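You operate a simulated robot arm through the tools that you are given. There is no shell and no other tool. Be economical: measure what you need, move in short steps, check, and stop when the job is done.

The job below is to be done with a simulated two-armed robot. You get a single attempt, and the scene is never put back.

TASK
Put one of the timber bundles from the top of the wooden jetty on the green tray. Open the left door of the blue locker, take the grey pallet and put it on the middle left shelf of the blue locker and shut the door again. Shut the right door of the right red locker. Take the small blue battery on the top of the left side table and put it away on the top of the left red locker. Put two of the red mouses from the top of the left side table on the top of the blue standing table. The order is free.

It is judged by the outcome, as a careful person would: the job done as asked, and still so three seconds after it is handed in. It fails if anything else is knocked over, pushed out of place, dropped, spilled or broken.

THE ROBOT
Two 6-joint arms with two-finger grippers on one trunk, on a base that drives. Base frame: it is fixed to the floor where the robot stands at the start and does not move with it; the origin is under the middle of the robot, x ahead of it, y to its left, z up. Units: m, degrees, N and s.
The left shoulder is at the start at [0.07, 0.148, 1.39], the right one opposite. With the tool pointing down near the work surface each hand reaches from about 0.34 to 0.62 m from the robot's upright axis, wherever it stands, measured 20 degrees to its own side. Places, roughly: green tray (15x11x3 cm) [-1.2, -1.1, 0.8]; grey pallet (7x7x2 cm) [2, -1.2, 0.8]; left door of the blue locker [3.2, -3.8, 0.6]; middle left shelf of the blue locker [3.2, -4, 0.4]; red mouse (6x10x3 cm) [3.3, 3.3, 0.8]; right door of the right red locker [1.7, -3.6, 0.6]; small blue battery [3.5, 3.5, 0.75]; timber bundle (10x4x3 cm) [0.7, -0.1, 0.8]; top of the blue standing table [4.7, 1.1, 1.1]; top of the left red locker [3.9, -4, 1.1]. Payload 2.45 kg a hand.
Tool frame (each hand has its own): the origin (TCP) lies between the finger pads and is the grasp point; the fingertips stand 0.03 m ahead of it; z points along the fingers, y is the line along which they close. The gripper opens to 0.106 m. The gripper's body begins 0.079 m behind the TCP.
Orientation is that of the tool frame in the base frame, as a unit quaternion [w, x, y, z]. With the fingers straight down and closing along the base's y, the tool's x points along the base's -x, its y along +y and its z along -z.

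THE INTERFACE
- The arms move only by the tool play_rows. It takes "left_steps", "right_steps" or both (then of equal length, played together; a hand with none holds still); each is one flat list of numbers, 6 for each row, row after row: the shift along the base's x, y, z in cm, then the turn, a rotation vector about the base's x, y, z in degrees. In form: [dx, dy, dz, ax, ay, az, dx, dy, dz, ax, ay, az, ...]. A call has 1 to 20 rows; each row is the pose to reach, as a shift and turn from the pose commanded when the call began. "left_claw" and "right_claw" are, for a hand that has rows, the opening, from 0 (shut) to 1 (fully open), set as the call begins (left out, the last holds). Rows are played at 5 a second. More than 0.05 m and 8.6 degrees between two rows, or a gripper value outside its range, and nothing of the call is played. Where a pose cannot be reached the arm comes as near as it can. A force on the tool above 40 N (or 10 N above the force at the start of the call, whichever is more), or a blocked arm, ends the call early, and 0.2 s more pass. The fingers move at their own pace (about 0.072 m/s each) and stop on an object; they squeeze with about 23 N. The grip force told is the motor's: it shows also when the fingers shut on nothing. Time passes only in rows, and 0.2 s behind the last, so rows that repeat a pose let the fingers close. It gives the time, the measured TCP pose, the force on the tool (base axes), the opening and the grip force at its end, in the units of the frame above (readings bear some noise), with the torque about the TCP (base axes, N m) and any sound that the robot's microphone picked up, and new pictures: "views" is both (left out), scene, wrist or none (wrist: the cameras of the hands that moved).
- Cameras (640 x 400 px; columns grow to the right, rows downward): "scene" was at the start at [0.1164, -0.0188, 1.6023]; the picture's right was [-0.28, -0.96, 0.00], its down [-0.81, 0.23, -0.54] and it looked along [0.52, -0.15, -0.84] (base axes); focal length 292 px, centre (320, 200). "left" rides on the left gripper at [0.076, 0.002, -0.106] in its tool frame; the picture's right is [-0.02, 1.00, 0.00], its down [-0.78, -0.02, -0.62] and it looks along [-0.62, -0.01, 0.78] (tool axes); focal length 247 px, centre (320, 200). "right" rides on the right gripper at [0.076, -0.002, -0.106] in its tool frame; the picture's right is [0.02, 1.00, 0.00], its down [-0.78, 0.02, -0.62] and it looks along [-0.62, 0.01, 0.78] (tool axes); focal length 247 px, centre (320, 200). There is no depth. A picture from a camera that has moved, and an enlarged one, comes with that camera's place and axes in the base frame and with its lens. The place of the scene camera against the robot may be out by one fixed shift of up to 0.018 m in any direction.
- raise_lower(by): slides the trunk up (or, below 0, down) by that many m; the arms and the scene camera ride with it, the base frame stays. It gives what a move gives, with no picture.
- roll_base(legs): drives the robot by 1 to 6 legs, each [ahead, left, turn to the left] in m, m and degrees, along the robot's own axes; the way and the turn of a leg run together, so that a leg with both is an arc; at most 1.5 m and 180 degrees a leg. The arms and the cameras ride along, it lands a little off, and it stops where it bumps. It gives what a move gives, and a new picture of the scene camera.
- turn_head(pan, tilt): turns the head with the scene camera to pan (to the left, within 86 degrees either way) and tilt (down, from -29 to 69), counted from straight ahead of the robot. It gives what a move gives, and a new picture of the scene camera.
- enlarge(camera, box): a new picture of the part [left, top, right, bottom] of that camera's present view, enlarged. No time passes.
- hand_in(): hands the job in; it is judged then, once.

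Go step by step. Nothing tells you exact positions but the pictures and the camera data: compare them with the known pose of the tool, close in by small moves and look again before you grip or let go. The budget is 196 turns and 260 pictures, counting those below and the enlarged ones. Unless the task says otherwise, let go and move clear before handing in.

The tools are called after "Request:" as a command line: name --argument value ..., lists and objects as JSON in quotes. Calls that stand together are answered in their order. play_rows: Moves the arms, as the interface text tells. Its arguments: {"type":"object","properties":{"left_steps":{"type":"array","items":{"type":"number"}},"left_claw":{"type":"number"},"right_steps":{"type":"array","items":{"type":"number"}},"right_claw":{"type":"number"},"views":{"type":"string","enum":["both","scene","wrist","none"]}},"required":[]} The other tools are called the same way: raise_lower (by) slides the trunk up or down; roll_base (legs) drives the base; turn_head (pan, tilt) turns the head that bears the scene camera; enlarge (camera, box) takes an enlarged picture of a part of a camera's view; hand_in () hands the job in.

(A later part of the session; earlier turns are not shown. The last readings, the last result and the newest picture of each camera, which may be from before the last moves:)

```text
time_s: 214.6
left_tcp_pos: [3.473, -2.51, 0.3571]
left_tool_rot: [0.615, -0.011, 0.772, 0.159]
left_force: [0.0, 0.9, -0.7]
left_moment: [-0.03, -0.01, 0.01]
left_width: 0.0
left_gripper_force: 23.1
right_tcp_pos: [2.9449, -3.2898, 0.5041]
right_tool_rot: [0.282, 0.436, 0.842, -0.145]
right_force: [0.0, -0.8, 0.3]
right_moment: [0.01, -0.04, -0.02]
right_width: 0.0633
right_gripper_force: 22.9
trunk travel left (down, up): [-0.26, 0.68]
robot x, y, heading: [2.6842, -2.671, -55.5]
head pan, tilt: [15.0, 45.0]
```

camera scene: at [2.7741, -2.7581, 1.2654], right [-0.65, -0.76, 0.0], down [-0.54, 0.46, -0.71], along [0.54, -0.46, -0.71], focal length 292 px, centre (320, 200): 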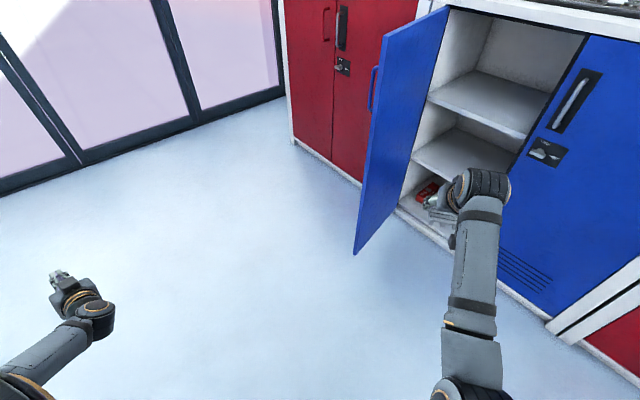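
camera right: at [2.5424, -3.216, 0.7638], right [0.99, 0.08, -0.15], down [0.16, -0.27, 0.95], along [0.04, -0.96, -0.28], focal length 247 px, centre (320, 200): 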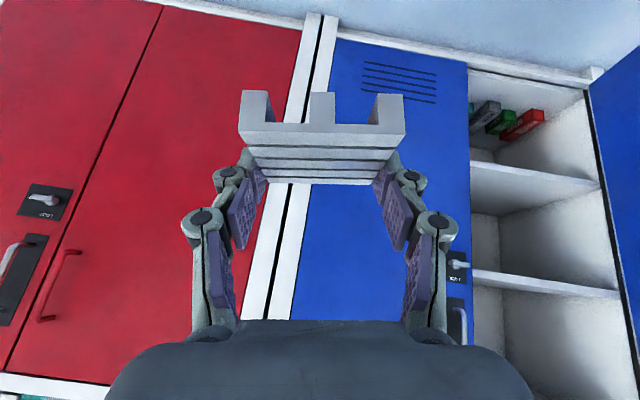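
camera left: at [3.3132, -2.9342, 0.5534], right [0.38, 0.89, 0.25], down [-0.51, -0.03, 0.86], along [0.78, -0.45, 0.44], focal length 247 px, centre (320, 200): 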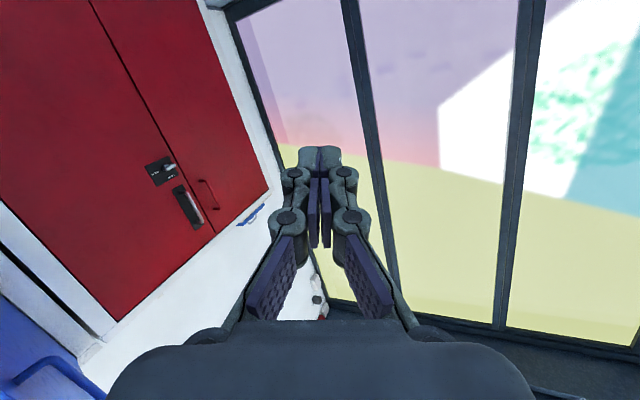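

Level, z 0.504. I drive in most of the way and look through the wrist camera.

Request:
roll_base --legs '[[0.42, -0.185, 0]]'

Request:
enlarge --camera "right" --box '[0, 0, 640, 400]'

```text
time_s: 217.3
left_tcp_pos: [3.5586, -2.9573, 0.3554]
left_tool_rot: [0.615, -0.013, 0.772, 0.16]
left_force: [-0.1, 0.3, 0.6]
left_moment: [0.0, -0.01, 0.01]
left_width: 0.0001
left_gripper_force: 22.8
right_tcp_pos: [3.0335, -3.738, 0.5035]
right_tool_rot: [0.282, 0.436, 0.843, -0.145]
right_force: [-0.4, -0.6, -0.5]
right_moment: [0.0, 0.03, -0.01]
right_width: 0.0633
right_gripper_force: 22.8
trunk travel left (down, up): [-0.26, 0.68]
robot x, y, heading: [2.7722, -3.113, -55.3]
head pan, tilt: [15.0, 45.0]
camera scene: at [2.8603, -3.2071, 1.0154], right [-0.65, -0.76, 0.0], down [-0.54, 0.46, -0.71], along [0.54, -0.46, -0.71], focal length 292 px, centre (320, 200)
```

scene: 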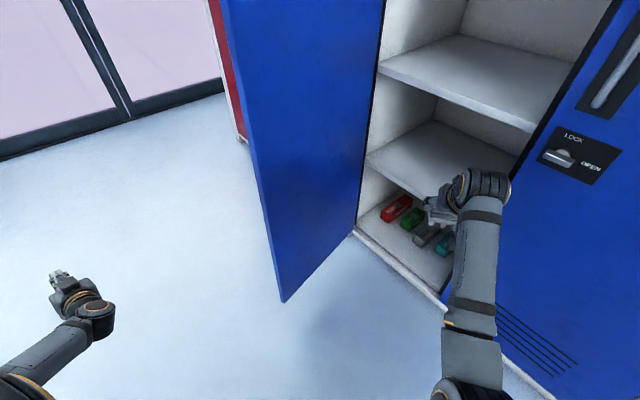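

```text
1.00 times, centred on (320, 200) of right (not enlarged: the box is as wide or as high as the picture)
camera zoom: at [2.9571, -3.6369, 0.5417], right [0.81, 0.59, -0.01], down [0.16, -0.2, 0.97], along [0.57, -0.78, -0.25], focal length 247 px, centre (320, 200)
```

zoom: 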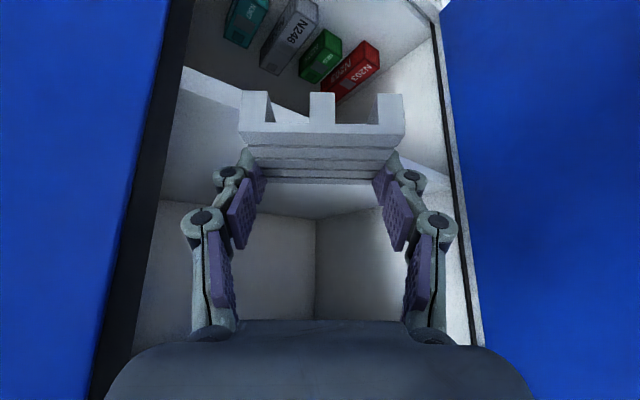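

Path is clear; the shelf surface is at about 0.435. Drive in 16 cm more.

Request:
roll_base --legs '[[0.165, -0.01, 0]]'

Request:
enlarge --camera "right" --box '[0, 0, 640, 400]'

```text
time_s: 218.8
left_tcp_pos: [3.6434, -3.0971, 0.3555]
left_tool_rot: [0.615, -0.011, 0.772, 0.159]
left_force: [-0.7, -0.3, 0.1]
left_moment: [0.0, 0.01, 0.02]
left_width: 0.0
left_gripper_force: 23.2
right_tcp_pos: [3.1156, -3.8786, 0.503]
right_tool_rot: [0.281, 0.437, 0.842, -0.144]
right_force: [0.1, 0.0, -0.7]
right_moment: [-0.01, 0.0, -0.01]
right_width: 0.0633
right_gripper_force: 23.3
trunk travel left (down, up): [-0.26, 0.68]
robot x, y, heading: [2.8571, -3.2538, -55.2]
head pan, tilt: [15.0, 45.0]
camera scene: at [2.9449, -3.3472, 1.0153], right [-0.65, -0.76, 0.0], down [-0.54, 0.46, -0.71], along [0.54, -0.46, -0.71], focal length 292 px, centre (320, 200)
```

scene: 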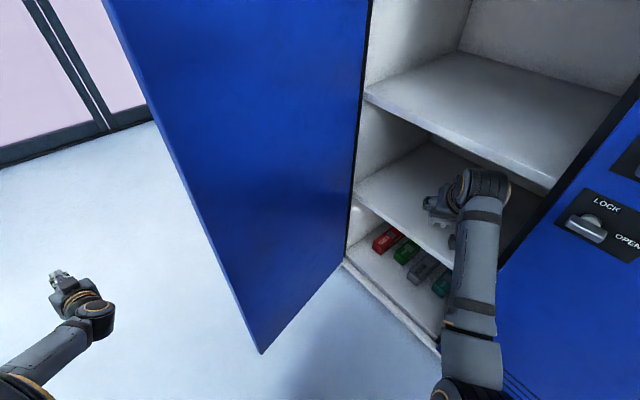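

```text
1.00 times, centred on (320, 200) of right (not enlarged: the box is as wide or as high as the picture)
camera zoom: at [3.0406, -3.7772, 0.5415], right [0.81, 0.59, -0.01], down [0.16, -0.2, 0.97], along [0.57, -0.78, -0.25], focal length 247 px, centre (320, 200)
```

zoom: 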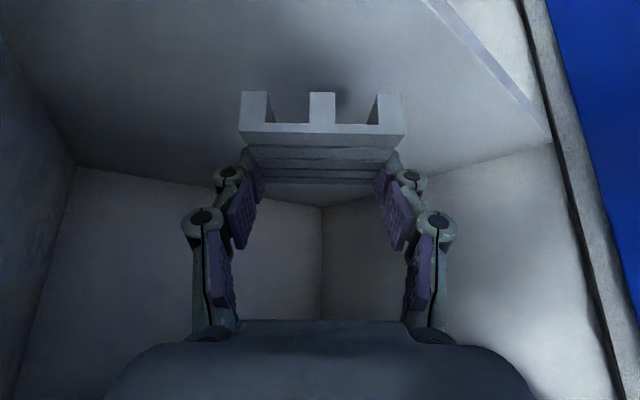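

Request:
roll_base --legs '[[0.035, 0, 0]]'

Request:
raise_lower --by -0.025

Request:
enlarge --camera "right" --box '[0, 0, 640, 400]'

```text
time_s: 219.8
left_tcp_pos: [3.6637, -3.1281, 0.3581]
left_tool_rot: [0.616, -0.012, 0.772, 0.159]
left_force: [0.2, -0.2, 0.0]
left_moment: [-0.01, -0.01, 0.0]
left_width: 0.0
left_gripper_force: 22.7
right_tcp_pos: [3.134, -3.9031, 0.4961]
right_tool_rot: [0.278, 0.436, 0.844, -0.142]
right_force: [-0.6, 0.2, -0.6]
right_moment: [0.03, 0.05, 0.0]
right_width: 0.0632
right_gripper_force: 23.2
trunk travel left (down, up): [-0.26, 0.68]
robot x, y, heading: [2.8773, -3.2828, -55.0]
head pan, tilt: [15.0, 45.0]
stopped in leg 1: the robot was blocked; the commanded pose is now the measured one
camera scene: at [2.9644, -3.375, 1.0156], right [-0.65, -0.76, 0.0], down [-0.54, 0.46, -0.71], along [0.54, -0.46, -0.71], focal length 292 px, centre (320, 200)
```

scene: 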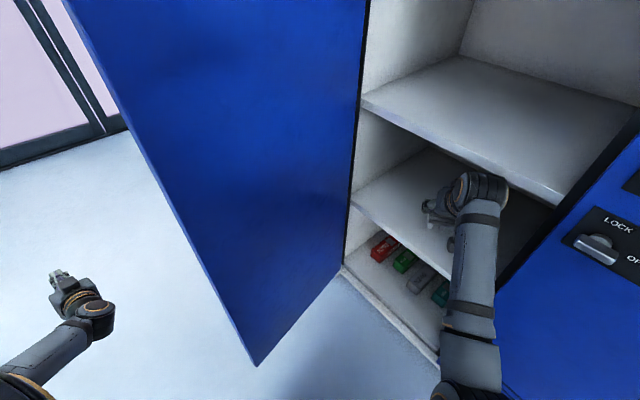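

```text
time_s: 220.5
left_tcp_pos: [3.6635, -3.1272, 0.3318]
left_tool_rot: [0.616, -0.012, 0.771, 0.159]
left_force: [-0.9, 0.2, 0.4]
left_moment: [0.02, 0.01, -0.01]
left_width: 0.0
left_gripper_force: 23.1
right_tcp_pos: [3.1326, -3.9034, 0.4712]
right_tool_rot: [0.277, 0.437, 0.844, -0.142]
right_force: [0.2, -0.3, 0.7]
right_moment: [0.01, 0.0, -0.01]
right_width: 0.0636
right_gripper_force: 23.1
trunk travel left (down, up): [-0.235, 0.705]
robot x, y, heading: [2.8738, -3.2819, -55.3]
head pan, tilt: [15.0, 45.0]
```

```text
1.00 times, centred on (320, 200) of right (not enlarged: the box is as wide or as high as the picture)
camera zoom: at [3.0591, -3.8022, 0.5107], right [0.81, 0.59, -0.01], down [0.16, -0.21, 0.96], along [0.57, -0.78, -0.26], focal length 247 px, centre (320, 200)
```

zoom: 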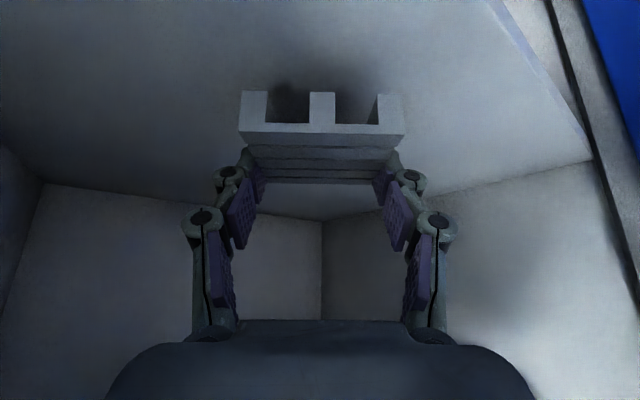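

Request:
raise_lower --by -0.01

```text
time_s: 221.1
left_tcp_pos: [3.664, -3.1268, 0.3212]
left_tool_rot: [0.616, -0.012, 0.772, 0.158]
left_force: [-0.6, 0.6, 0.0]
left_moment: [-0.01, 0.03, 0.02]
left_width: 0.0001
left_gripper_force: 22.9
right_tcp_pos: [3.1339, -3.9034, 0.4615]
right_tool_rot: [0.277, 0.437, 0.844, -0.142]
right_force: [0.2, 0.5, -0.4]
right_moment: [-0.01, 0.02, 0.02]
right_width: 0.0631
right_gripper_force: 22.9
trunk travel left (down, up): [-0.225, 0.715]
robot x, y, heading: [2.8772, -3.2809, -55.4]
head pan, tilt: [15.0, 45.0]
```

Request:
raise_lower --by -0.008

Request:
enlarge --camera "right" --box '[0, 0, 640, 400]'

```text
time_s: 221.6
left_tcp_pos: [3.6629, -3.1284, 0.3121]
left_tool_rot: [0.616, -0.012, 0.771, 0.159]
left_force: [0.1, -0.9, 0.9]
left_moment: [0.03, 0.0, 0.0]
left_width: 0.0
left_gripper_force: 24.1
right_tcp_pos: [3.1334, -3.9034, 0.4531]
right_tool_rot: [0.277, 0.437, 0.844, -0.142]
right_force: [-0.1, 0.7, 0.0]
right_moment: [0.04, -0.01, 0.01]
right_width: 0.0631
right_gripper_force: 23.2
trunk travel left (down, up): [-0.217, 0.723]
robot x, y, heading: [2.8732, -3.2782, -55.5]
head pan, tilt: [15.0, 45.0]
```

```text
1.00 times, centred on (320, 200) of right (not enlarged: the box is as wide or as high as the picture)
camera zoom: at [3.0591, -3.8022, 0.4927], right [0.81, 0.59, -0.01], down [0.16, -0.21, 0.96], along [0.57, -0.78, -0.26], focal length 247 px, centre (320, 200)
```

zoom: 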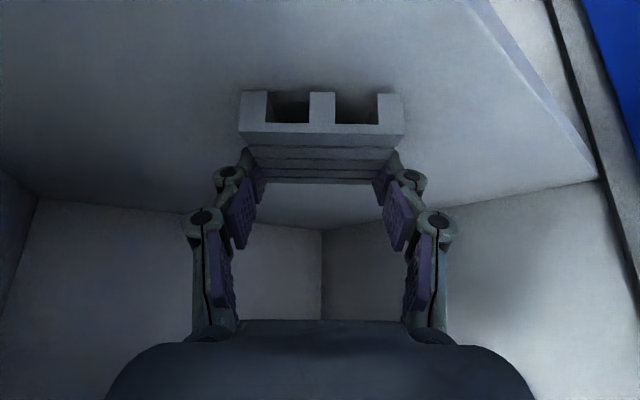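

Request:
raise_lower --by -0.008

```text
time_s: 222.2
left_tcp_pos: [3.6633, -3.127, 0.3055]
left_tool_rot: [0.615, -0.012, 0.772, 0.159]
left_force: [0.5, -0.3, -0.8]
left_moment: [-0.01, 0.0, -0.02]
left_width: 0.0002
left_gripper_force: 23.2
right_tcp_pos: [3.1339, -3.9044, 0.4477]
right_tool_rot: [0.28, 0.436, 0.843, -0.143]
right_force: [-0.9, -1.2, 10.1]
right_moment: [-0.35, 0.02, -0.03]
right_width: 0.0631
right_gripper_force: 22.8
trunk travel left (down, up): [-0.209, 0.731]
robot x, y, heading: [2.8749, -3.2816, -55.6]
head pan, tilt: [15.0, 45.0]
```

Contact (10 N). I release and check.

Request:
play_rows --right_steps '[0, 0, 0.2, 0, 0, 0, 0, 0, 0.2, 0, 0, 0, 0, 0, 0.2, 0, 0, 0]' --right_claw 0.85 --views "wrist"

```text
time_s: 223.0
left_tcp_pos: [3.6644, -3.1283, 0.3062]
left_tool_rot: [0.615, -0.012, 0.772, 0.16]
left_force: [0.4, -0.4, -0.9]
left_moment: [-0.02, 0.02, -0.01]
left_width: 0.0
left_gripper_force: 22.9
right_tcp_pos: [3.1338, -3.9044, 0.4467]
right_tool_rot: [0.277, 0.437, 0.844, -0.141]
right_force: [-0.1, 0.0, 0.0]
right_moment: [0.0, 0.02, 0.0]
right_width: 0.0899
right_gripper_force: 0.1
trunk travel left (down, up): [-0.209, 0.731]
robot x, y, heading: [2.8774, -3.2798, -55.6]
head pan, tilt: [15.0, 45.0]
camera right: at [3.059, -3.802, 0.4866], right [0.81, 0.59, -0.01], down [0.16, -0.21, 0.96], along [0.57, -0.78, -0.26], focal length 247 px, centre (320, 200)
```

right: 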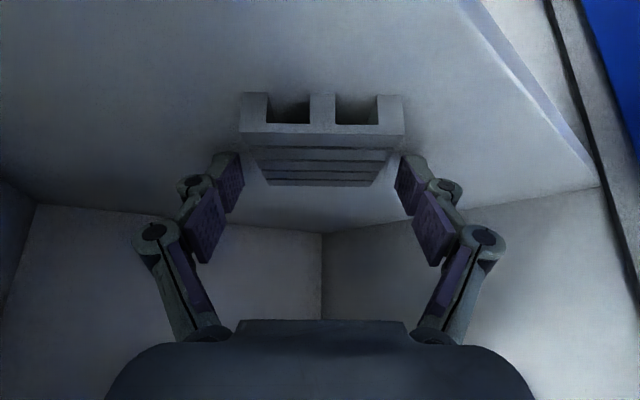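

Pallet is on the middle left shelf. I raise 3 cm and back straight out.

Request:
raise_lower --by 0.03

Request:
roll_base --legs '[[-0.2, 0, 0]]'

Request:
roll_base --legs '[[-0.3, 0, 0]]'

```text
time_s: 223.7
left_tcp_pos: [3.6637, -3.1273, 0.3346]
left_tool_rot: [0.615, -0.01, 0.772, 0.158]
left_force: [-0.8, -0.2, 0.4]
left_moment: [0.02, 0.01, 0.0]
left_width: 0.0
left_gripper_force: 23.1
right_tcp_pos: [3.135, -3.9033, 0.4767]
right_tool_rot: [0.277, 0.436, 0.844, -0.142]
right_force: [-0.5, -0.6, -0.8]
right_moment: [0.05, 0.0, 0.02]
right_width: 0.09
right_gripper_force: 0.0
trunk travel left (down, up): [-0.239, 0.701]
robot x, y, heading: [2.8725, -3.2795, -55.4]
head pan, tilt: [15.0, 45.0]
```

```text
time_s: 225.3
left_tcp_pos: [3.5518, -2.9637, 0.3356]
left_tool_rot: [0.616, -0.011, 0.772, 0.158]
left_force: [0.4, 0.5, 1.4]
left_moment: [-0.03, -0.02, 0.0]
left_width: 0.0
left_gripper_force: 22.8
right_tcp_pos: [3.0188, -3.7389, 0.4778]
right_tool_rot: [0.277, 0.437, 0.844, -0.142]
right_force: [-0.5, 0.4, 0.0]
right_moment: [0.0, 0.01, -0.02]
right_width: 0.0903
right_gripper_force: 0.1
trunk travel left (down, up): [-0.239, 0.701]
robot x, y, heading: [2.7666, -3.1192, -55.4]
head pan, tilt: [15.0, 45.0]
camera scene: at [2.8506, -3.2099, 0.9944], right [-0.65, -0.76, 0.0], down [-0.54, 0.46, -0.71], along [0.54, -0.46, -0.71], focal length 292 px, centre (320, 200)
```

scene: 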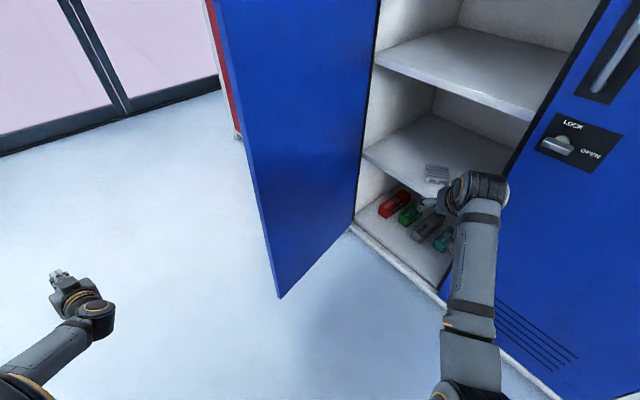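

```text
time_s: 227.4
left_tcp_pos: [3.3798, -2.7184, 0.3353]
left_tool_rot: [0.616, -0.011, 0.772, 0.158]
left_force: [0.4, -0.3, -0.5]
left_moment: [-0.01, -0.02, 0.01]
left_width: 0.0001
left_gripper_force: 23.3
right_tcp_pos: [2.849, -3.4941, 0.4775]
right_tool_rot: [0.277, 0.438, 0.843, -0.143]
right_force: [0.5, -0.9, 0.3]
right_moment: [0.02, -0.01, -0.03]
right_width: 0.0899
right_gripper_force: 0.0
trunk travel left (down, up): [-0.239, 0.701]
robot x, y, heading: [2.5903, -2.8688, -55.5]
head pan, tilt: [15.0, 45.0]
camera scene: at [2.6811, -2.9638, 0.9944], right [-0.65, -0.76, 0.0], down [-0.54, 0.46, -0.71], along [0.54, -0.46, -0.71], focal length 292 px, centre (320, 200)
```

scene: 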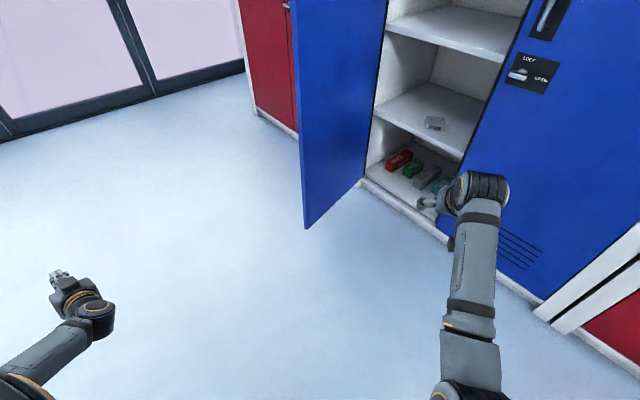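

The pallet rests on the middle shelf. To shut the door I'll work from its other side: raise the trunk, bring the left arm back in front, close the right hand.

Request:
raise_lower --by 0.4

Request:
play_rows --left_steps '[-2.5, -3.5, 0, -0.5, 2, -5.5, -5, -7, 0, -1, 4, -11, -7.5, -10.5, 0, -1.6, 6.2, -16.5, -10, -14, 0, -2.2, 8.3, -22, -12.5, -17.5, 0, -2.7, 10.4, -27.5, -15, -21, 0, -3.2, 12.5, -33, -17.5, -24.5, 0, -3.8, 14.6, -38.5, -20, -28, 0, -4.3, 16.7, -44, -22.5, -31.5, 0, -4.9, 18.8, -49.5, -25, -35, 0, -5.4, 20.8, -55, -27.5, -38.5, 0, -6, 23, -60.5, -29.8, -42.3, 0, -6.5, 25, -65.9, -29.8, -42.3, 0, -6.5, 25, -65.9]' --views "none"

```text
time_s: 231.2
left_tcp_pos: [3.3817, -2.718, 0.7349]
left_tool_rot: [0.616, -0.01, 0.772, 0.157]
left_force: [0.9, 0.2, 0.2]
left_moment: [-0.04, 0.01, 0.0]
left_width: 0.0003
left_gripper_force: 23.0
right_tcp_pos: [2.8487, -3.4936, 0.8781]
right_tool_rot: [0.277, 0.438, 0.843, -0.142]
right_force: [-0.2, 0.2, -0.1]
right_moment: [0.02, 0.0, -0.02]
right_width: 0.09
right_gripper_force: 0.0
trunk travel left (down, up): [-0.639, 0.301]
robot x, y, heading: [2.5901, -2.873, -55.7]
head pan, tilt: [15.0, 45.0]
```

```text
time_s: 234.0
left_tcp_pos: [3.069, -3.1335, 0.7157]
left_tool_rot: [0.497, 0.353, 0.765, -0.207]
left_force: [0.7, 0.0, 0.5]
left_moment: [0.03, -0.02, -0.03]
left_width: 0.0
left_gripper_force: 23.2
left hand out of reach, approached as far as the arm can: row 11, 12
right_tcp_pos: [2.8498, -3.4919, 0.8776]
right_tool_rot: [0.277, 0.438, 0.843, -0.143]
right_force: [0.7, 0.8, 0.4]
right_moment: [-0.02, 0.02, -0.05]
right_width: 0.09
right_gripper_force: 0.1
trunk travel left (down, up): [-0.639, 0.301]
robot x, y, heading: [2.5908, -2.871, -55.6]
head pan, tilt: [15.0, 45.0]
```

Request:
roll_base --legs '[[0, 0, -34.4], [-0.3, 0, 0], [0, 1.2, 0]]'

Request:
turn_head --pan -25 --tilt 45

```text
time_s: 243.3
left_tcp_pos: [4.0302, -3.0532, 0.7161]
left_tool_rot: [0.412, 0.564, 0.627, -0.344]
left_force: [0.0, 0.4, -0.3]
left_moment: [0.05, -0.02, 0.04]
left_width: 0.0
left_gripper_force: 23.0
right_tcp_pos: [3.6478, -3.2282, 0.8776]
right_tool_rot: [0.223, 0.667, 0.677, -0.217]
right_force: [0.0, 0.2, -0.2]
right_moment: [-0.02, 0.0, 0.03]
right_width: 0.0902
right_gripper_force: 0.1
trunk travel left (down, up): [-0.639, 0.301]
robot x, y, heading: [3.7851, -2.5681, -89.7]
head pan, tilt: [15.0, 45.0]
camera scene: at [3.8051, -2.6968, 1.3944], right [-0.96, -0.26, 0.0], down [-0.19, 0.68, -0.71], along [0.19, -0.68, -0.71], focal length 292 px, centre (320, 200)
```

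scene: 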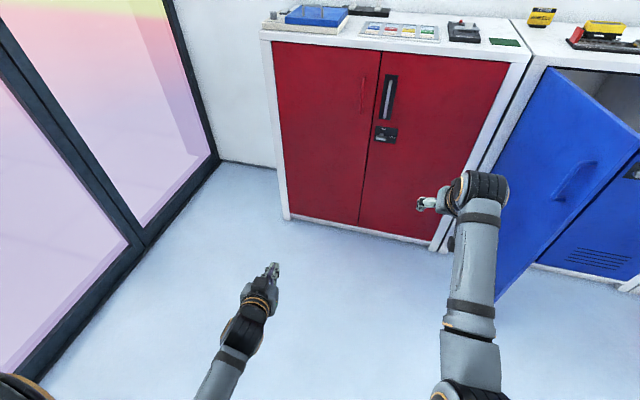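

```text
time_s: 244.4
left_tcp_pos: [4.0302, -3.0536, 0.7155]
left_tool_rot: [0.413, 0.563, 0.628, -0.344]
left_force: [0.3, 1.0, 0.6]
left_moment: [0.01, 0.0, 0.01]
left_width: 0.0002
left_gripper_force: 23.2
right_tcp_pos: [3.6476, -3.2286, 0.8765]
right_tool_rot: [0.223, 0.667, 0.677, -0.217]
right_force: [-0.4, -0.4, -0.1]
right_moment: [0.04, 0.0, 0.01]
right_width: 0.0901
right_gripper_force: 0.1
trunk travel left (down, up): [-0.639, 0.301]
robot x, y, heading: [3.7831, -2.5713, -89.6]
head pan, tilt: [-25.0, 45.0]
camera scene: at [3.7495, -2.6922, 1.3944], right [-0.91, 0.42, 0.0], down [0.3, 0.64, -0.71], along [-0.3, -0.64, -0.71], focal length 292 px, centre (320, 200)
```

scene: 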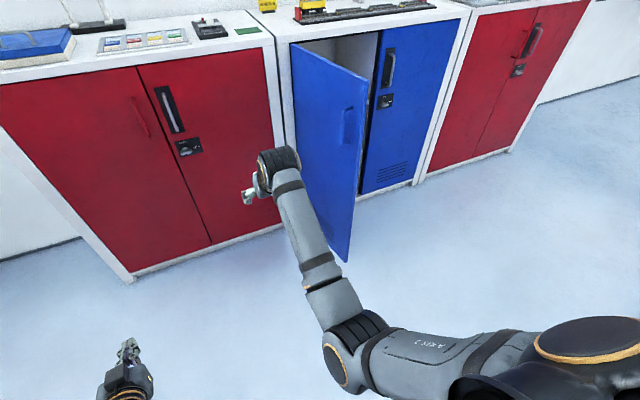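

Request:
play_rows --right_steps '[0, 0, 0, 0, 0, 0, 0, 0, 0, 0, 0, 0, 0, 0, 0, 0, 0, 0]' --right_claw 0 --views "none"

Request:
roll_base --legs '[[0.34, 0, 0], [0, -0.2, 0]]'

```text
time_s: 245.2
left_tcp_pos: [4.0303, -3.0538, 0.7152]
left_tool_rot: [0.413, 0.564, 0.627, -0.344]
left_force: [1.1, -0.3, -0.1]
left_moment: [0.01, -0.04, 0.03]
left_width: 0.0003
left_gripper_force: 22.7
right_tcp_pos: [3.6481, -3.228, 0.8771]
right_tool_rot: [0.223, 0.667, 0.677, -0.218]
right_force: [-0.6, 0.1, -0.3]
right_moment: [0.01, 0.01, -0.03]
right_width: 0.0001
right_gripper_force: 17.6
trunk travel left (down, up): [-0.639, 0.301]
robot x, y, heading: [3.7822, -2.565, -89.8]
head pan, tilt: [-25.0, 45.0]
```

```text
time_s: 248.6
left_tcp_pos: [3.8268, -3.395, 0.7159]
left_tool_rot: [0.413, 0.564, 0.627, -0.344]
left_force: [0.0, 0.5, 0.1]
left_moment: [0.01, 0.0, 0.03]
left_width: 0.0002
left_gripper_force: 23.0
right_tcp_pos: [3.4435, -3.5682, 0.8763]
right_tool_rot: [0.223, 0.668, 0.676, -0.217]
right_force: [-0.1, -0.9, 1.0]
right_moment: [-0.01, -0.03, 0.02]
right_width: 0.0003
right_gripper_force: 22.8
trunk travel left (down, up): [-0.639, 0.301]
robot x, y, heading: [3.5856, -2.9088, -89.9]
head pan, tilt: [-25.0, 45.0]
camera scene: at [3.5479, -3.0327, 1.3944], right [-0.91, 0.42, 0.0], down [0.3, 0.64, -0.71], along [-0.3, -0.64, -0.71], focal length 292 px, centre (320, 200)
```

scene: 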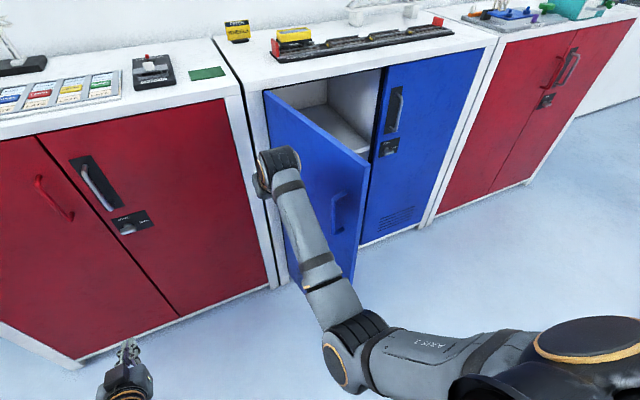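

Request:
roll_base --legs '[[-0.05, -0.08, 0], [0.018, -0.094, 0], [0.054, -0.09, 0]]'

```text
time_s: 251.3
left_tcp_pos: [3.5653, -3.416, 0.715]
left_tool_rot: [0.413, 0.564, 0.627, -0.343]
left_force: [-0.3, -0.7, 0.1]
left_moment: [0.03, 0.01, 0.02]
left_width: 0.0002
left_gripper_force: 23.1
right_tcp_pos: [3.1811, -3.5909, 0.8778]
right_tool_rot: [0.224, 0.668, 0.676, -0.218]
right_force: [-1.2, -0.7, 0.3]
right_moment: [-0.01, -0.04, 0.01]
right_width: 0.0001
right_gripper_force: 22.6
trunk travel left (down, up): [-0.639, 0.301]
robot x, y, heading: [3.3223, -2.9314, -89.8]
head pan, tilt: [-25.0, 45.0]
camera scene: at [3.2844, -3.0549, 1.3943], right [-0.91, 0.42, 0.0], down [0.3, 0.64, -0.71], along [-0.3, -0.64, -0.71], focal length 292 px, centre (320, 200)
```

scene: 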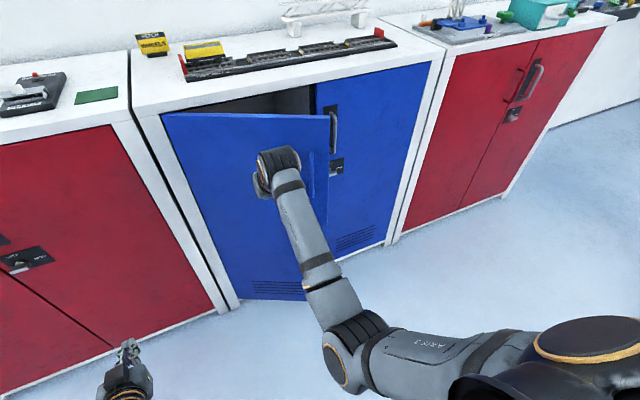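

Closing well. Two more small legs.

Request:
roll_base --legs '[[0.075, -0.06, 0], [0.07, -0.03, 0]]'

```text
time_s: 253.0
left_tcp_pos: [3.4754, -3.5629, 0.7143]
left_tool_rot: [0.413, 0.565, 0.627, -0.343]
left_force: [0.1, 0.0, -0.4]
left_moment: [0.0, 0.01, 0.03]
left_width: 0.0
left_gripper_force: 22.6
right_tcp_pos: [3.0915, -3.7362, 0.8768]
right_tool_rot: [0.223, 0.667, 0.677, -0.217]
right_force: [0.1, 0.0, 0.2]
right_moment: [0.01, -0.01, 0.02]
right_width: 0.0
right_gripper_force: 22.7
trunk travel left (down, up): [-0.639, 0.301]
robot x, y, heading: [3.2317, -3.0763, -90.0]
head pan, tilt: [-25.0, 45.0]
camera scene: at [3.1943, -3.2011, 1.3943], right [-0.91, 0.42, 0.0], down [0.3, 0.64, -0.71], along [-0.3, -0.64, -0.71], focal length 292 px, centre (320, 200)
```

scene: 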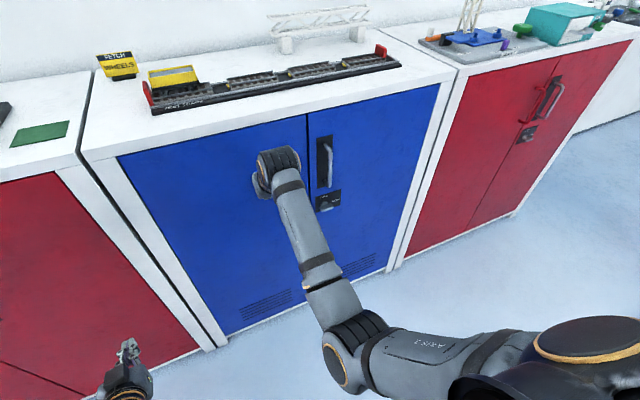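

Request:
play_rows --right_steps '[0, -1, 0, 0, 0, 0, 0, -2, 0, 0, 0, 0, 0, -3, 0, 0, 0, 0, 0, -4, 0, 0, 0, 0, 0, -5, 0, 0, 0, 0, 0, -6, 0, 0, 0, 0]' --views "none"

Request:
enlarge --camera "scene" --box '[80, 60, 464, 300]'

```text
time_s: 254.2
left_tcp_pos: [3.4757, -3.5569, 0.7185]
left_tool_rot: [0.413, 0.565, 0.624, -0.347]
left_force: [-0.3, 0.5, 1.6]
left_moment: [-0.01, 0.0, -0.01]
left_width: 0.0001
left_gripper_force: 23.4
right_tcp_pos: [3.091, -3.7731, 0.8775]
right_tool_rot: [0.218, 0.67, 0.677, -0.213]
right_force: [-0.6, 23.4, 11.4]
right_moment: [0.08, 0.0, -0.08]
right_width: 0.0058
right_gripper_force: 28.6
trunk travel left (down, up): [-0.639, 0.301]
robot x, y, heading: [3.2302, -3.0746, -90.1]
head pan, tilt: [-25.0, 45.0]
stopped in row 5 (right hand): the force on the tool passed its limit at 49 N (the readings are from after the stop); the commanded pose is now the measured one
```

```text
1.67 times, centred on (272, 180) of scene
camera zoom: at [3.1953, -3.1903, 1.3955], right [-0.91, 0.42, 0.0], down [0.3, 0.64, -0.71], along [-0.3, -0.65, -0.7], focal length 486 px, centre (400, 233)
```

zoom: 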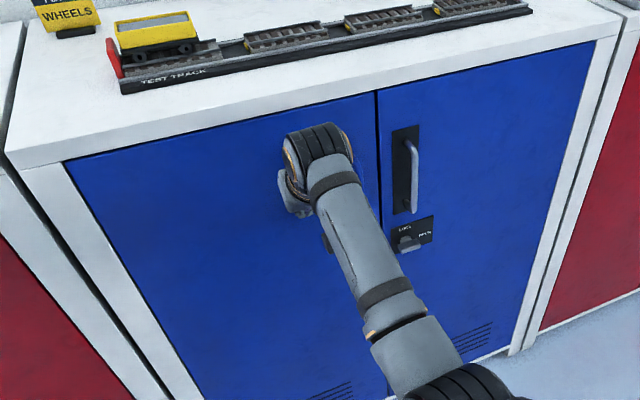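

Blue door is shut. I back off and turn to go to the left side table.

Request:
roll_base --legs '[[-0.5, 0, 0], [0, 0.35, 0], [0, 0, 180]]'

Request:
turn_head --pan 0 --tilt 15

```text
time_s: 266.4
left_tcp_pos: [3.3348, -2.091, 0.7167]
left_tool_rot: [-0.345, 0.625, -0.566, -0.411]
left_force: [-0.1, 0.1, 0.5]
left_moment: [0.0, 0.01, 0.02]
left_width: 0.0
left_gripper_force: 23.5
right_tcp_pos: [3.7202, -1.8758, 0.873]
right_tool_rot: [-0.212, 0.677, -0.67, -0.217]
right_force: [0.3, 0.2, 0.9]
right_moment: [0.02, 0.03, 0.02]
right_width: 0.0001
right_gripper_force: 28.7
trunk travel left (down, up): [-0.639, 0.301]
robot x, y, heading: [3.5759, -2.5771, 89.7]
head pan, tilt: [-25.0, 45.0]
camera scene: at [3.6127, -2.4529, 1.3944], right [0.91, -0.42, 0.0], down [-0.3, -0.64, -0.71], along [0.3, 0.64, -0.71], focal length 292 px, centre (320, 200)
```

scene: 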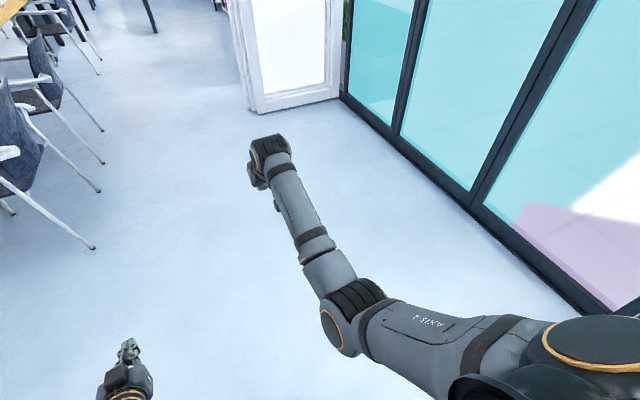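

```text
time_s: 267.3
left_tcp_pos: [3.3353, -2.0924, 0.7157]
left_tool_rot: [-0.346, 0.625, -0.566, -0.412]
left_force: [-1.0, 0.4, 0.0]
left_moment: [0.02, -0.01, 0.01]
left_width: 0.0
left_gripper_force: 23.4
right_tcp_pos: [3.7206, -1.8757, 0.8718]
right_tool_rot: [-0.212, 0.677, -0.671, -0.217]
right_force: [-1.2, -0.9, 0.5]
right_moment: [-0.02, -0.01, -0.01]
right_width: 0.0001
right_gripper_force: 28.6
trunk travel left (down, up): [-0.639, 0.301]
robot x, y, heading: [3.5789, -2.5754, 89.9]
head pan, tilt: [0.0, 15.0]
camera scene: at [3.5785, -2.4331, 1.4411], right [1.0, 0.0, 0.0], down [0.0, -0.26, -0.97], along [0.0, 0.97, -0.26], focal length 292 px, centre (320, 200)
```

scene: 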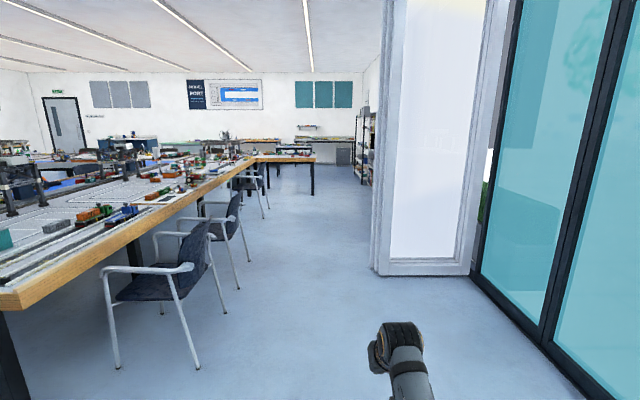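

The corridor ahead (x 2.95–4.1) leads to the side table at y≈3. I drive along it.

Request:
roll_base --legs '[[1.5, 0, 0], [1.5, 0, 0], [1.2, 0, 0]]'

Request:
raise_lower --by 0.22

Request:
turn_head --pan 0 --tilt 30

Request:
turn_head --pan -80 --tilt 25

```text
time_s: 287.6
left_tcp_pos: [3.3384, 2.128, 0.7151]
left_tool_rot: [-0.344, 0.627, -0.563, -0.414]
left_force: [-0.1, -0.5, 0.4]
left_moment: [0.01, -0.01, 0.0]
left_width: 0.0001
left_gripper_force: 23.2
right_tcp_pos: [3.7244, 2.3464, 0.8722]
right_tool_rot: [-0.211, 0.679, -0.668, -0.218]
right_force: [0.1, 0.1, -0.2]
right_moment: [0.03, -0.01, 0.0]
right_width: 0.0001
right_gripper_force: 28.4
trunk travel left (down, up): [-0.639, 0.301]
robot x, y, heading: [3.5871, 1.6454, 90.4]
head pan, tilt: [0.0, 15.0]
camera scene: at [3.5847, 1.7879, 1.4412], right [1.0, 0.0, 0.0], down [0.0, -0.26, -0.97], along [0.0, 0.97, -0.26], focal length 292 px, centre (320, 200)
```

scene: 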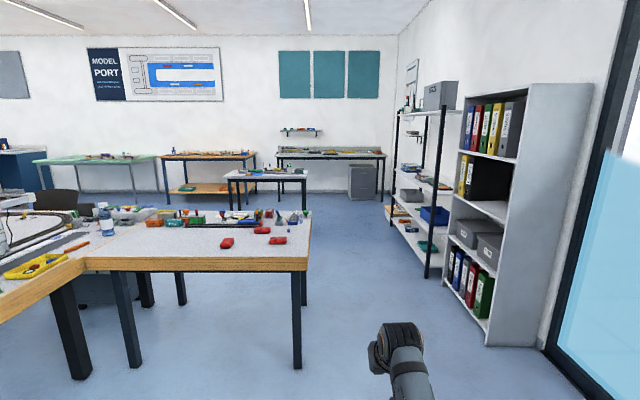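

```text
time_s: 289.9
left_tcp_pos: [3.3397, 2.1276, 0.9361]
left_tool_rot: [-0.343, 0.628, -0.564, -0.413]
left_force: [0.0, -0.7, -0.1]
left_moment: [0.04, 0.02, 0.0]
left_width: 0.0
left_gripper_force: 22.7
right_tcp_pos: [3.7234, 2.3463, 1.0919]
right_tool_rot: [-0.211, 0.68, -0.668, -0.217]
right_force: [0.2, 0.9, 0.3]
right_moment: [0.01, 0.01, -0.04]
right_width: 0.0
right_gripper_force: 28.7
trunk travel left (down, up): [-0.859, 0.081]
robot x, y, heading: [3.5891, 1.6422, 90.2]
head pan, tilt: [0.0, 15.0]
```

```text
time_s: 290.7
left_tcp_pos: [3.3393, 2.1283, 0.9347]
left_tool_rot: [-0.342, 0.628, -0.563, -0.413]
left_force: [-0.1, 0.7, 0.5]
left_moment: [0.01, 0.02, -0.01]
left_width: 0.0
left_gripper_force: 23.4
right_tcp_pos: [3.7231, 2.3473, 1.0912]
right_tool_rot: [-0.211, 0.679, -0.668, -0.217]
right_force: [0.3, 0.7, 0.6]
right_moment: [-0.02, 0.01, 0.01]
right_width: 0.0
right_gripper_force: 28.4
trunk travel left (down, up): [-0.859, 0.081]
robot x, y, heading: [3.5824, 1.6462, 90.2]
head pan, tilt: [0.0, 30.0]
camera scene: at [3.5847, 1.7848, 1.6371], right [1.0, 0.0, 0.0], down [0.0, -0.5, -0.87], along [0.0, 0.87, -0.5], focal length 292 px, centre (320, 200)
```

scene: 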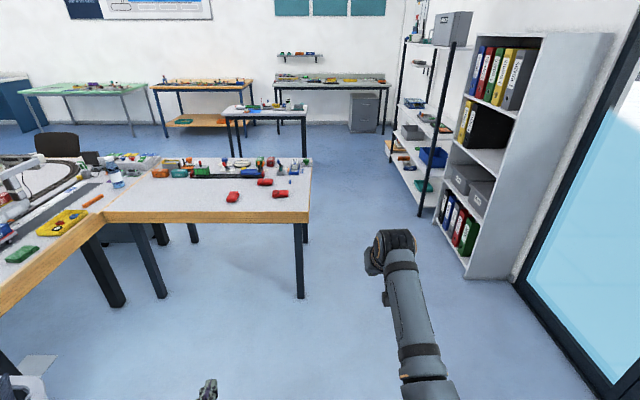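

```text
time_s: 292.2
left_tcp_pos: [3.3386, 2.1287, 0.9364]
left_tool_rot: [-0.343, 0.628, -0.564, -0.413]
left_force: [-0.2, 0.2, -0.5]
left_moment: [-0.01, 0.04, -0.02]
left_width: 0.0
left_gripper_force: 22.6
right_tcp_pos: [3.7236, 2.3467, 1.092]
right_tool_rot: [-0.211, 0.679, -0.669, -0.217]
right_force: [0.8, -0.6, -0.2]
right_moment: [-0.03, 0.0, 0.02]
right_width: 0.0002
right_gripper_force: 28.3
trunk travel left (down, up): [-0.859, 0.081]
robot x, y, heading: [3.5882, 1.6448, 90.4]
head pan, tilt: [-80.0, 25.0]
camera scene: at [3.6757, 1.7108, 1.645], right [0.18, -0.98, 0.0], down [-0.42, -0.08, -0.91], along [0.89, 0.16, -0.42], focal length 292 px, centre (320, 200)
```

scene: 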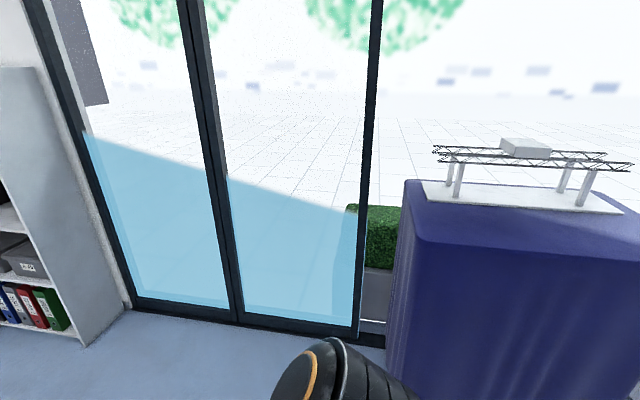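

I see three red mice on the side table at about (3.06, 3.32), (3.21, 3.54), (3.34, 3.38). I zoom to find the battery.

Request:
turn_head --pan 5 --tilt 30

Request:
enlarge --camera "scene" --box '[210, 140, 370, 240]'

```text
time_s: 293.8
left_tcp_pos: [3.3402, 2.1275, 0.9352]
left_tool_rot: [-0.344, 0.627, -0.563, -0.413]
left_force: [0.1, 0.2, 0.5]
left_moment: [0.0, 0.01, 0.01]
left_width: 0.0
left_gripper_force: 22.6
right_tcp_pos: [3.7227, 2.3465, 1.0922]
right_tool_rot: [-0.211, 0.68, -0.668, -0.218]
right_force: [-0.3, 0.3, -0.1]
right_moment: [0.03, 0.01, 0.01]
right_width: 0.0001
right_gripper_force: 29.0
trunk travel left (down, up): [-0.859, 0.081]
robot x, y, heading: [3.5873, 1.643, 90.1]
head pan, tilt: [5.0, 30.0]
camera scene: at [3.5769, 1.7844, 1.637], right [1.0, 0.09, 0.0], down [0.05, -0.5, -0.87], along [-0.08, 0.86, -0.5], focal length 292 px, centre (320, 200)
```

scene: 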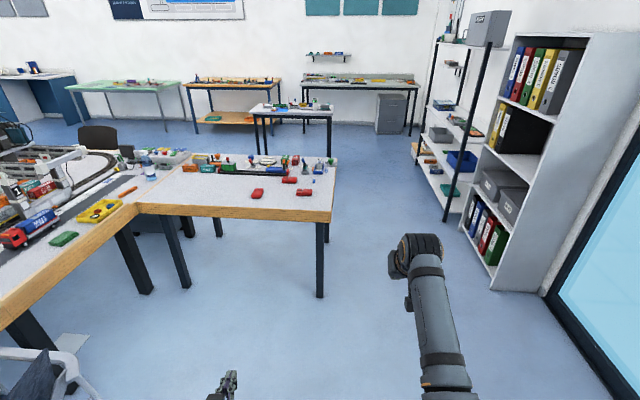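

```text
4.00 times, centred on (290, 190) of scene
camera zoom: at [3.5769, 1.7844, 1.637], right [1.0, 0.09, 0.0], down [0.05, -0.5, -0.87], along [-0.08, 0.86, -0.5], focal length 1166 px, centre (440, 240)
```

zoom: 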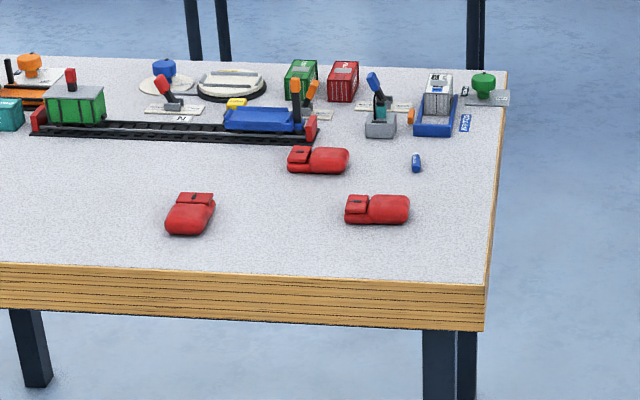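

Battery is at about (3.37, 3.57). I'll take the mice first: drive in front of the table and set the left hand vertical and the right hand vertical turned 90°.

Request:
roll_base --legs '[[0.9, 0.37, 0]]'

Request:
play_rows --left_steps '[0, 0, 1, -5.4, -0.5, -0.5, 0, 0, 2, -10.8, -1, -0.9, 0, 0, 3, -16.2, -1.5, -1.4, 0, 0, 4, -21.6, -2, -1.8, 0, 0, 5, -27, -2.5, -2.3, 0, 0, 6, -32.4, -3, -2.8, 0, 0, 7, -37.8, -3.4, -3.2, 0, 0, 7, -43.2, -3.9, -3.7, 0, 0, 7, -48.6, -4.4, -4.1, 0, 0, 7, -54, -4.9, -4.6, 0, 0, 7, -59.4, -5.4, -5, 0, 0, 7, -64.8, -5.9, -5.5]' --right_steps '[0, -0.7, -0.6, -2.3, -2.3, 7.2, 0, -1.4, -1.3, -4.5, -4.7, 14.3, 0, -2, -2, -6.8, -7, 21.5, 0, -2.7, -2.6, -9.1, -9.3, 28.6, 0, -3.4, -3.3, -11.3, -11.6, 35.8, 0, -4, -4, -13.6, -14, 43, 0, -4.7, -4.6, -15.9, -16.3, 50.1, 0, -5.4, -5.3, -18.1, -18.6, 57.3, 0, -6, -6, -20.4, -20.9, 64.4, 0, -6.7, -6.6, -22.7, -23.3, 71.6, 0, -7.4, -7.3, -24.9, -25.6, 78.7, 0, -8, -8, -27.2, -27.9, 85.9]' --left_claw 1 --right_claw 1 --views "scene"

```text
time_s: 298.9
left_tcp_pos: [2.9745, 3.039, 0.9364]
left_tool_rot: [-0.345, 0.625, -0.567, -0.412]
left_force: [0.0, -0.7, 1.2]
left_moment: [0.02, -0.03, -0.05]
left_width: 0.0
left_gripper_force: 23.4
right_tcp_pos: [3.3588, 3.2547, 1.0929]
right_tool_rot: [-0.212, 0.676, -0.672, -0.217]
right_force: [0.8, 0.1, -0.4]
right_moment: [0.01, 0.01, 0.01]
right_width: 0.0
right_gripper_force: 28.3
trunk travel left (down, up): [-0.859, 0.081]
robot x, y, heading: [3.2178, 2.5551, 90.0]
head pan, tilt: [5.0, 30.0]
camera scene: at [3.2087, 2.6931, 1.6371], right [1.0, 0.08, 0.0], down [0.04, -0.5, -0.87], along [-0.07, 0.86, -0.5], focal length 292 px, centre (320, 200)
```

scene: 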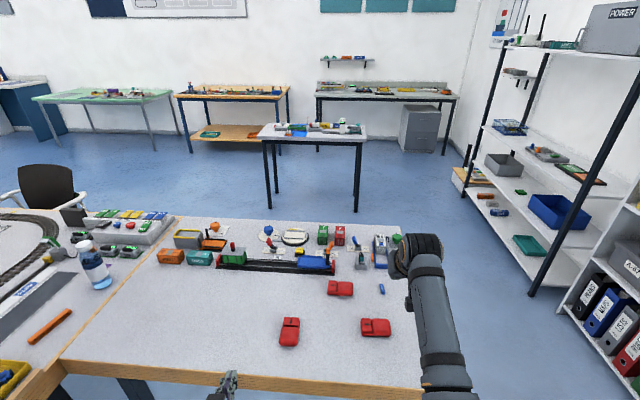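

```text
time_s: 301.5
left_tcp_pos: [3.048, 3.1067, 0.7592]
left_tool_rot: [-0.012, -0.672, 0.736, 0.078]
left_force: [-0.4, -1.3, -1.0]
left_moment: [0.05, 0.01, 0.01]
left_width: 0.1058
left_gripper_force: 0.1
left hand out of reach, approached as far as the arm can: row 1, 2, 3, 4, 5, 6, 7, 8, 9, 10, 11, 12
right_tcp_pos: [3.3597, 3.1781, 1.0087]
right_tool_rot: [0.0, 1.0, -0.004, 0.0]
right_force: [0.3, 0.4, -0.7]
right_moment: [-0.06, 0.01, -0.01]
right_width: 0.1061
right_gripper_force: 0.1
trunk travel left (down, up): [-0.859, 0.081]
robot x, y, heading: [3.2157, 2.5537, 90.0]
head pan, tilt: [5.0, 30.0]
camera scene: at [3.2084, 2.7002, 1.6362], right [1.0, 0.08, 0.0], down [0.04, -0.5, -0.86], along [-0.07, 0.86, -0.5], focal length 292 px, centre (320, 200)
```

scene: 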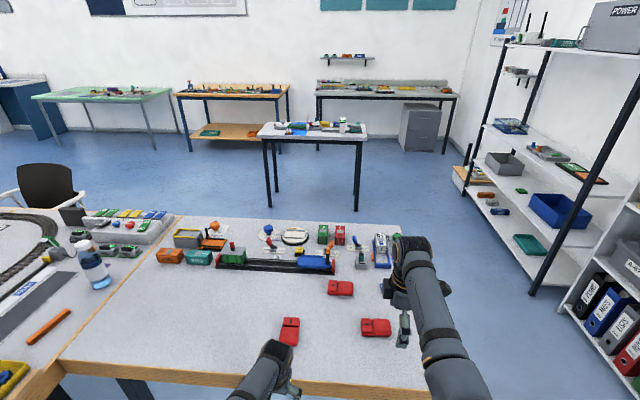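

The left hand dipped low in front of the table edge. I raise it straight up first.

Request:
play_rows --left_steps '[0, 0, 3, 0, 0, 0, 0, 0, 6, 0, 0, 0, 0, 0, 9, 0, 0, 0, 0, 0, 12, 0, 0, 0, 0, 0, 15, 0, 0, 0, 0, 0, 18, 0, 0, 0]' --views "wrist"

```text
time_s: 302.9
left_tcp_pos: [3.0617, 3.1583, 0.8289]
left_tool_rot: [-0.012, -0.672, 0.736, 0.085]
left_force: [-0.4, 0.3, -0.1]
left_moment: [0.0, 0.01, 0.0]
left_width: 0.1059
left_gripper_force: 0.1
left hand out of reach, approached as far as the arm can: row 1, 2, 3, 4, 5, 6
right_tcp_pos: [3.3595, 3.1743, 1.0131]
right_tool_rot: [-0.002, 1.0, -0.005, 0.001]
right_force: [-0.6, 0.2, -0.5]
right_moment: [0.02, -0.04, 0.02]
right_width: 0.1061
right_gripper_force: 0.0
trunk travel left (down, up): [-0.859, 0.081]
robot x, y, heading: [3.2178, 2.5523, 89.9]
head pan, tilt: [5.0, 30.0]
camera left: at [3.0668, 3.071, 0.9263], right [-0.98, 0.11, 0.14], down [0.17, 0.71, 0.69], along [-0.03, 0.7, -0.71], focal length 247 px, centre (320, 200)
```

left: 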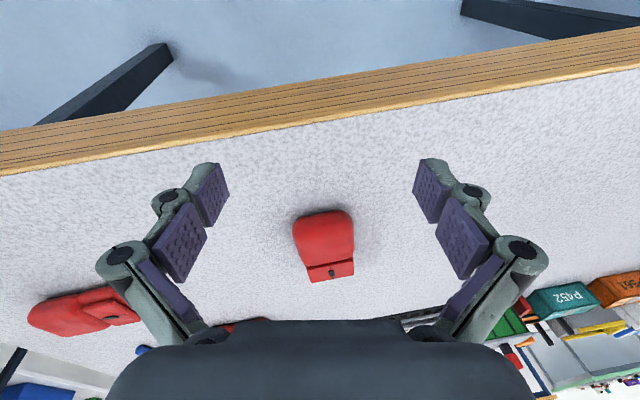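

Request:
play_rows --left_steps '[0, -2, 2, -1.2, -1.6, 1, -0.4, -4, 5, -2.4, -3.2, 2, -0.8, -6, 8, -3.6, -4.8, 3, -1.2, -8, 11, -4.8, -6.4, 4, -1.6, -9, 14, -5.9, -7.9, 5.2, -1.6, -9, 17, -5.9, -7.9, 5.2, -1.6, -9, 17, -5.9, -7.9, 5.2]' --views "none"

Request:
turn_head --pan 5 --tilt 60

```text
time_s: 304.5
left_tcp_pos: [3.0771, 3.1564, 0.8357]
left_tool_rot: [-0.013, -0.678, 0.731, 0.077]
left_force: [-0.5, 0.7, 0.2]
left_moment: [0.03, 0.0, 0.01]
left_width: 0.106
left_gripper_force: 0.0
left hand out of reach, approached as far as the arm can: row 1, 2, 3, 4, 5, 6, 7
right_tcp_pos: [3.359, 3.1737, 1.0113]
right_tool_rot: [-0.002, 1.0, -0.005, 0.0]
right_force: [0.4, 0.3, 0.7]
right_moment: [-0.03, 0.02, 0.02]
right_width: 0.106
right_gripper_force: 0.0
trunk travel left (down, up): [-0.859, 0.081]
robot x, y, heading: [3.2171, 2.5515, 90.0]
head pan, tilt: [5.0, 30.0]
```

```text
time_s: 305.4
left_tcp_pos: [3.0772, 3.1555, 0.8367]
left_tool_rot: [-0.013, -0.679, 0.73, 0.077]
left_force: [0.2, -0.7, 0.9]
left_moment: [-0.04, 0.0, 0.01]
left_width: 0.1059
left_gripper_force: 0.2
right_tcp_pos: [3.3599, 3.1747, 1.0121]
right_tool_rot: [-0.001, 1.0, -0.005, 0.0]
right_force: [0.4, -1.1, -0.7]
right_moment: [0.0, -0.01, 0.0]
right_width: 0.1062
right_gripper_force: 0.1
trunk travel left (down, up): [-0.859, 0.081]
robot x, y, heading: [3.2159, 2.5534, 89.7]
head pan, tilt: [5.0, 60.0]
camera scene: at [3.2105, 2.6702, 1.595], right [1.0, 0.08, 0.0], down [0.07, -0.86, -0.5], along [-0.04, 0.5, -0.87], focal length 292 px, centre (320, 200)
```

scene: 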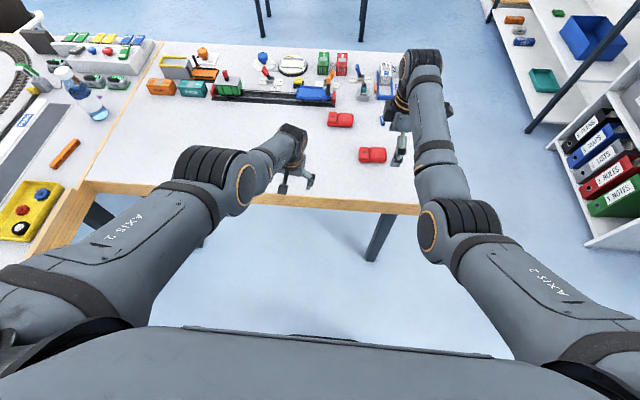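

Request:
play_rows --left_steps '[-3, 0, 1, 0, 0, 0, -6, 0, 2, 0, 0, 0, -9, 0, 3, 0, 0, 0, -12, 0, 4, 0, 0, 0, -15, 0, 5, 0, 0, 0, -15, 0, 8, 0, 0, 0, -15, 0, 11, 0, 0, 0]' --views "scene"

```text
time_s: 307.0
left_tcp_pos: [3.0128, 3.175, 0.8506]
left_tool_rot: [-0.029, -0.67, 0.735, 0.101]
left_force: [-0.4, 0.2, -0.1]
left_moment: [0.02, -0.04, -0.01]
left_width: 0.1059
left_gripper_force: 0.0
left hand out of reach, approached as far as the arm can: row 1, 2, 3, 4, 5, 6, 7
right_tcp_pos: [3.3596, 3.1754, 1.0125]
right_tool_rot: [-0.002, 1.0, -0.004, 0.001]
right_force: [-0.6, 0.4, 0.2]
right_moment: [-0.01, -0.02, -0.01]
right_width: 0.106
right_gripper_force: 0.1
trunk travel left (down, up): [-0.859, 0.081]
robot x, y, heading: [3.2158, 2.5549, 89.7]
head pan, tilt: [5.0, 60.0]
camera scene: at [3.2108, 2.6701, 1.5949], right [1.0, 0.08, 0.0], down [0.07, -0.86, -0.5], along [-0.04, 0.5, -0.87], focal length 292 px, centre (320, 200)
```

scene: 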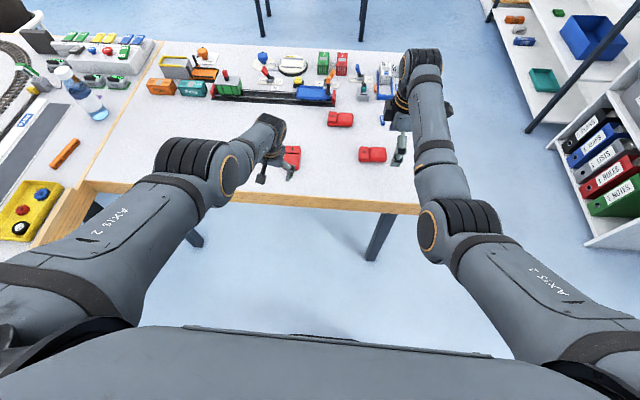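

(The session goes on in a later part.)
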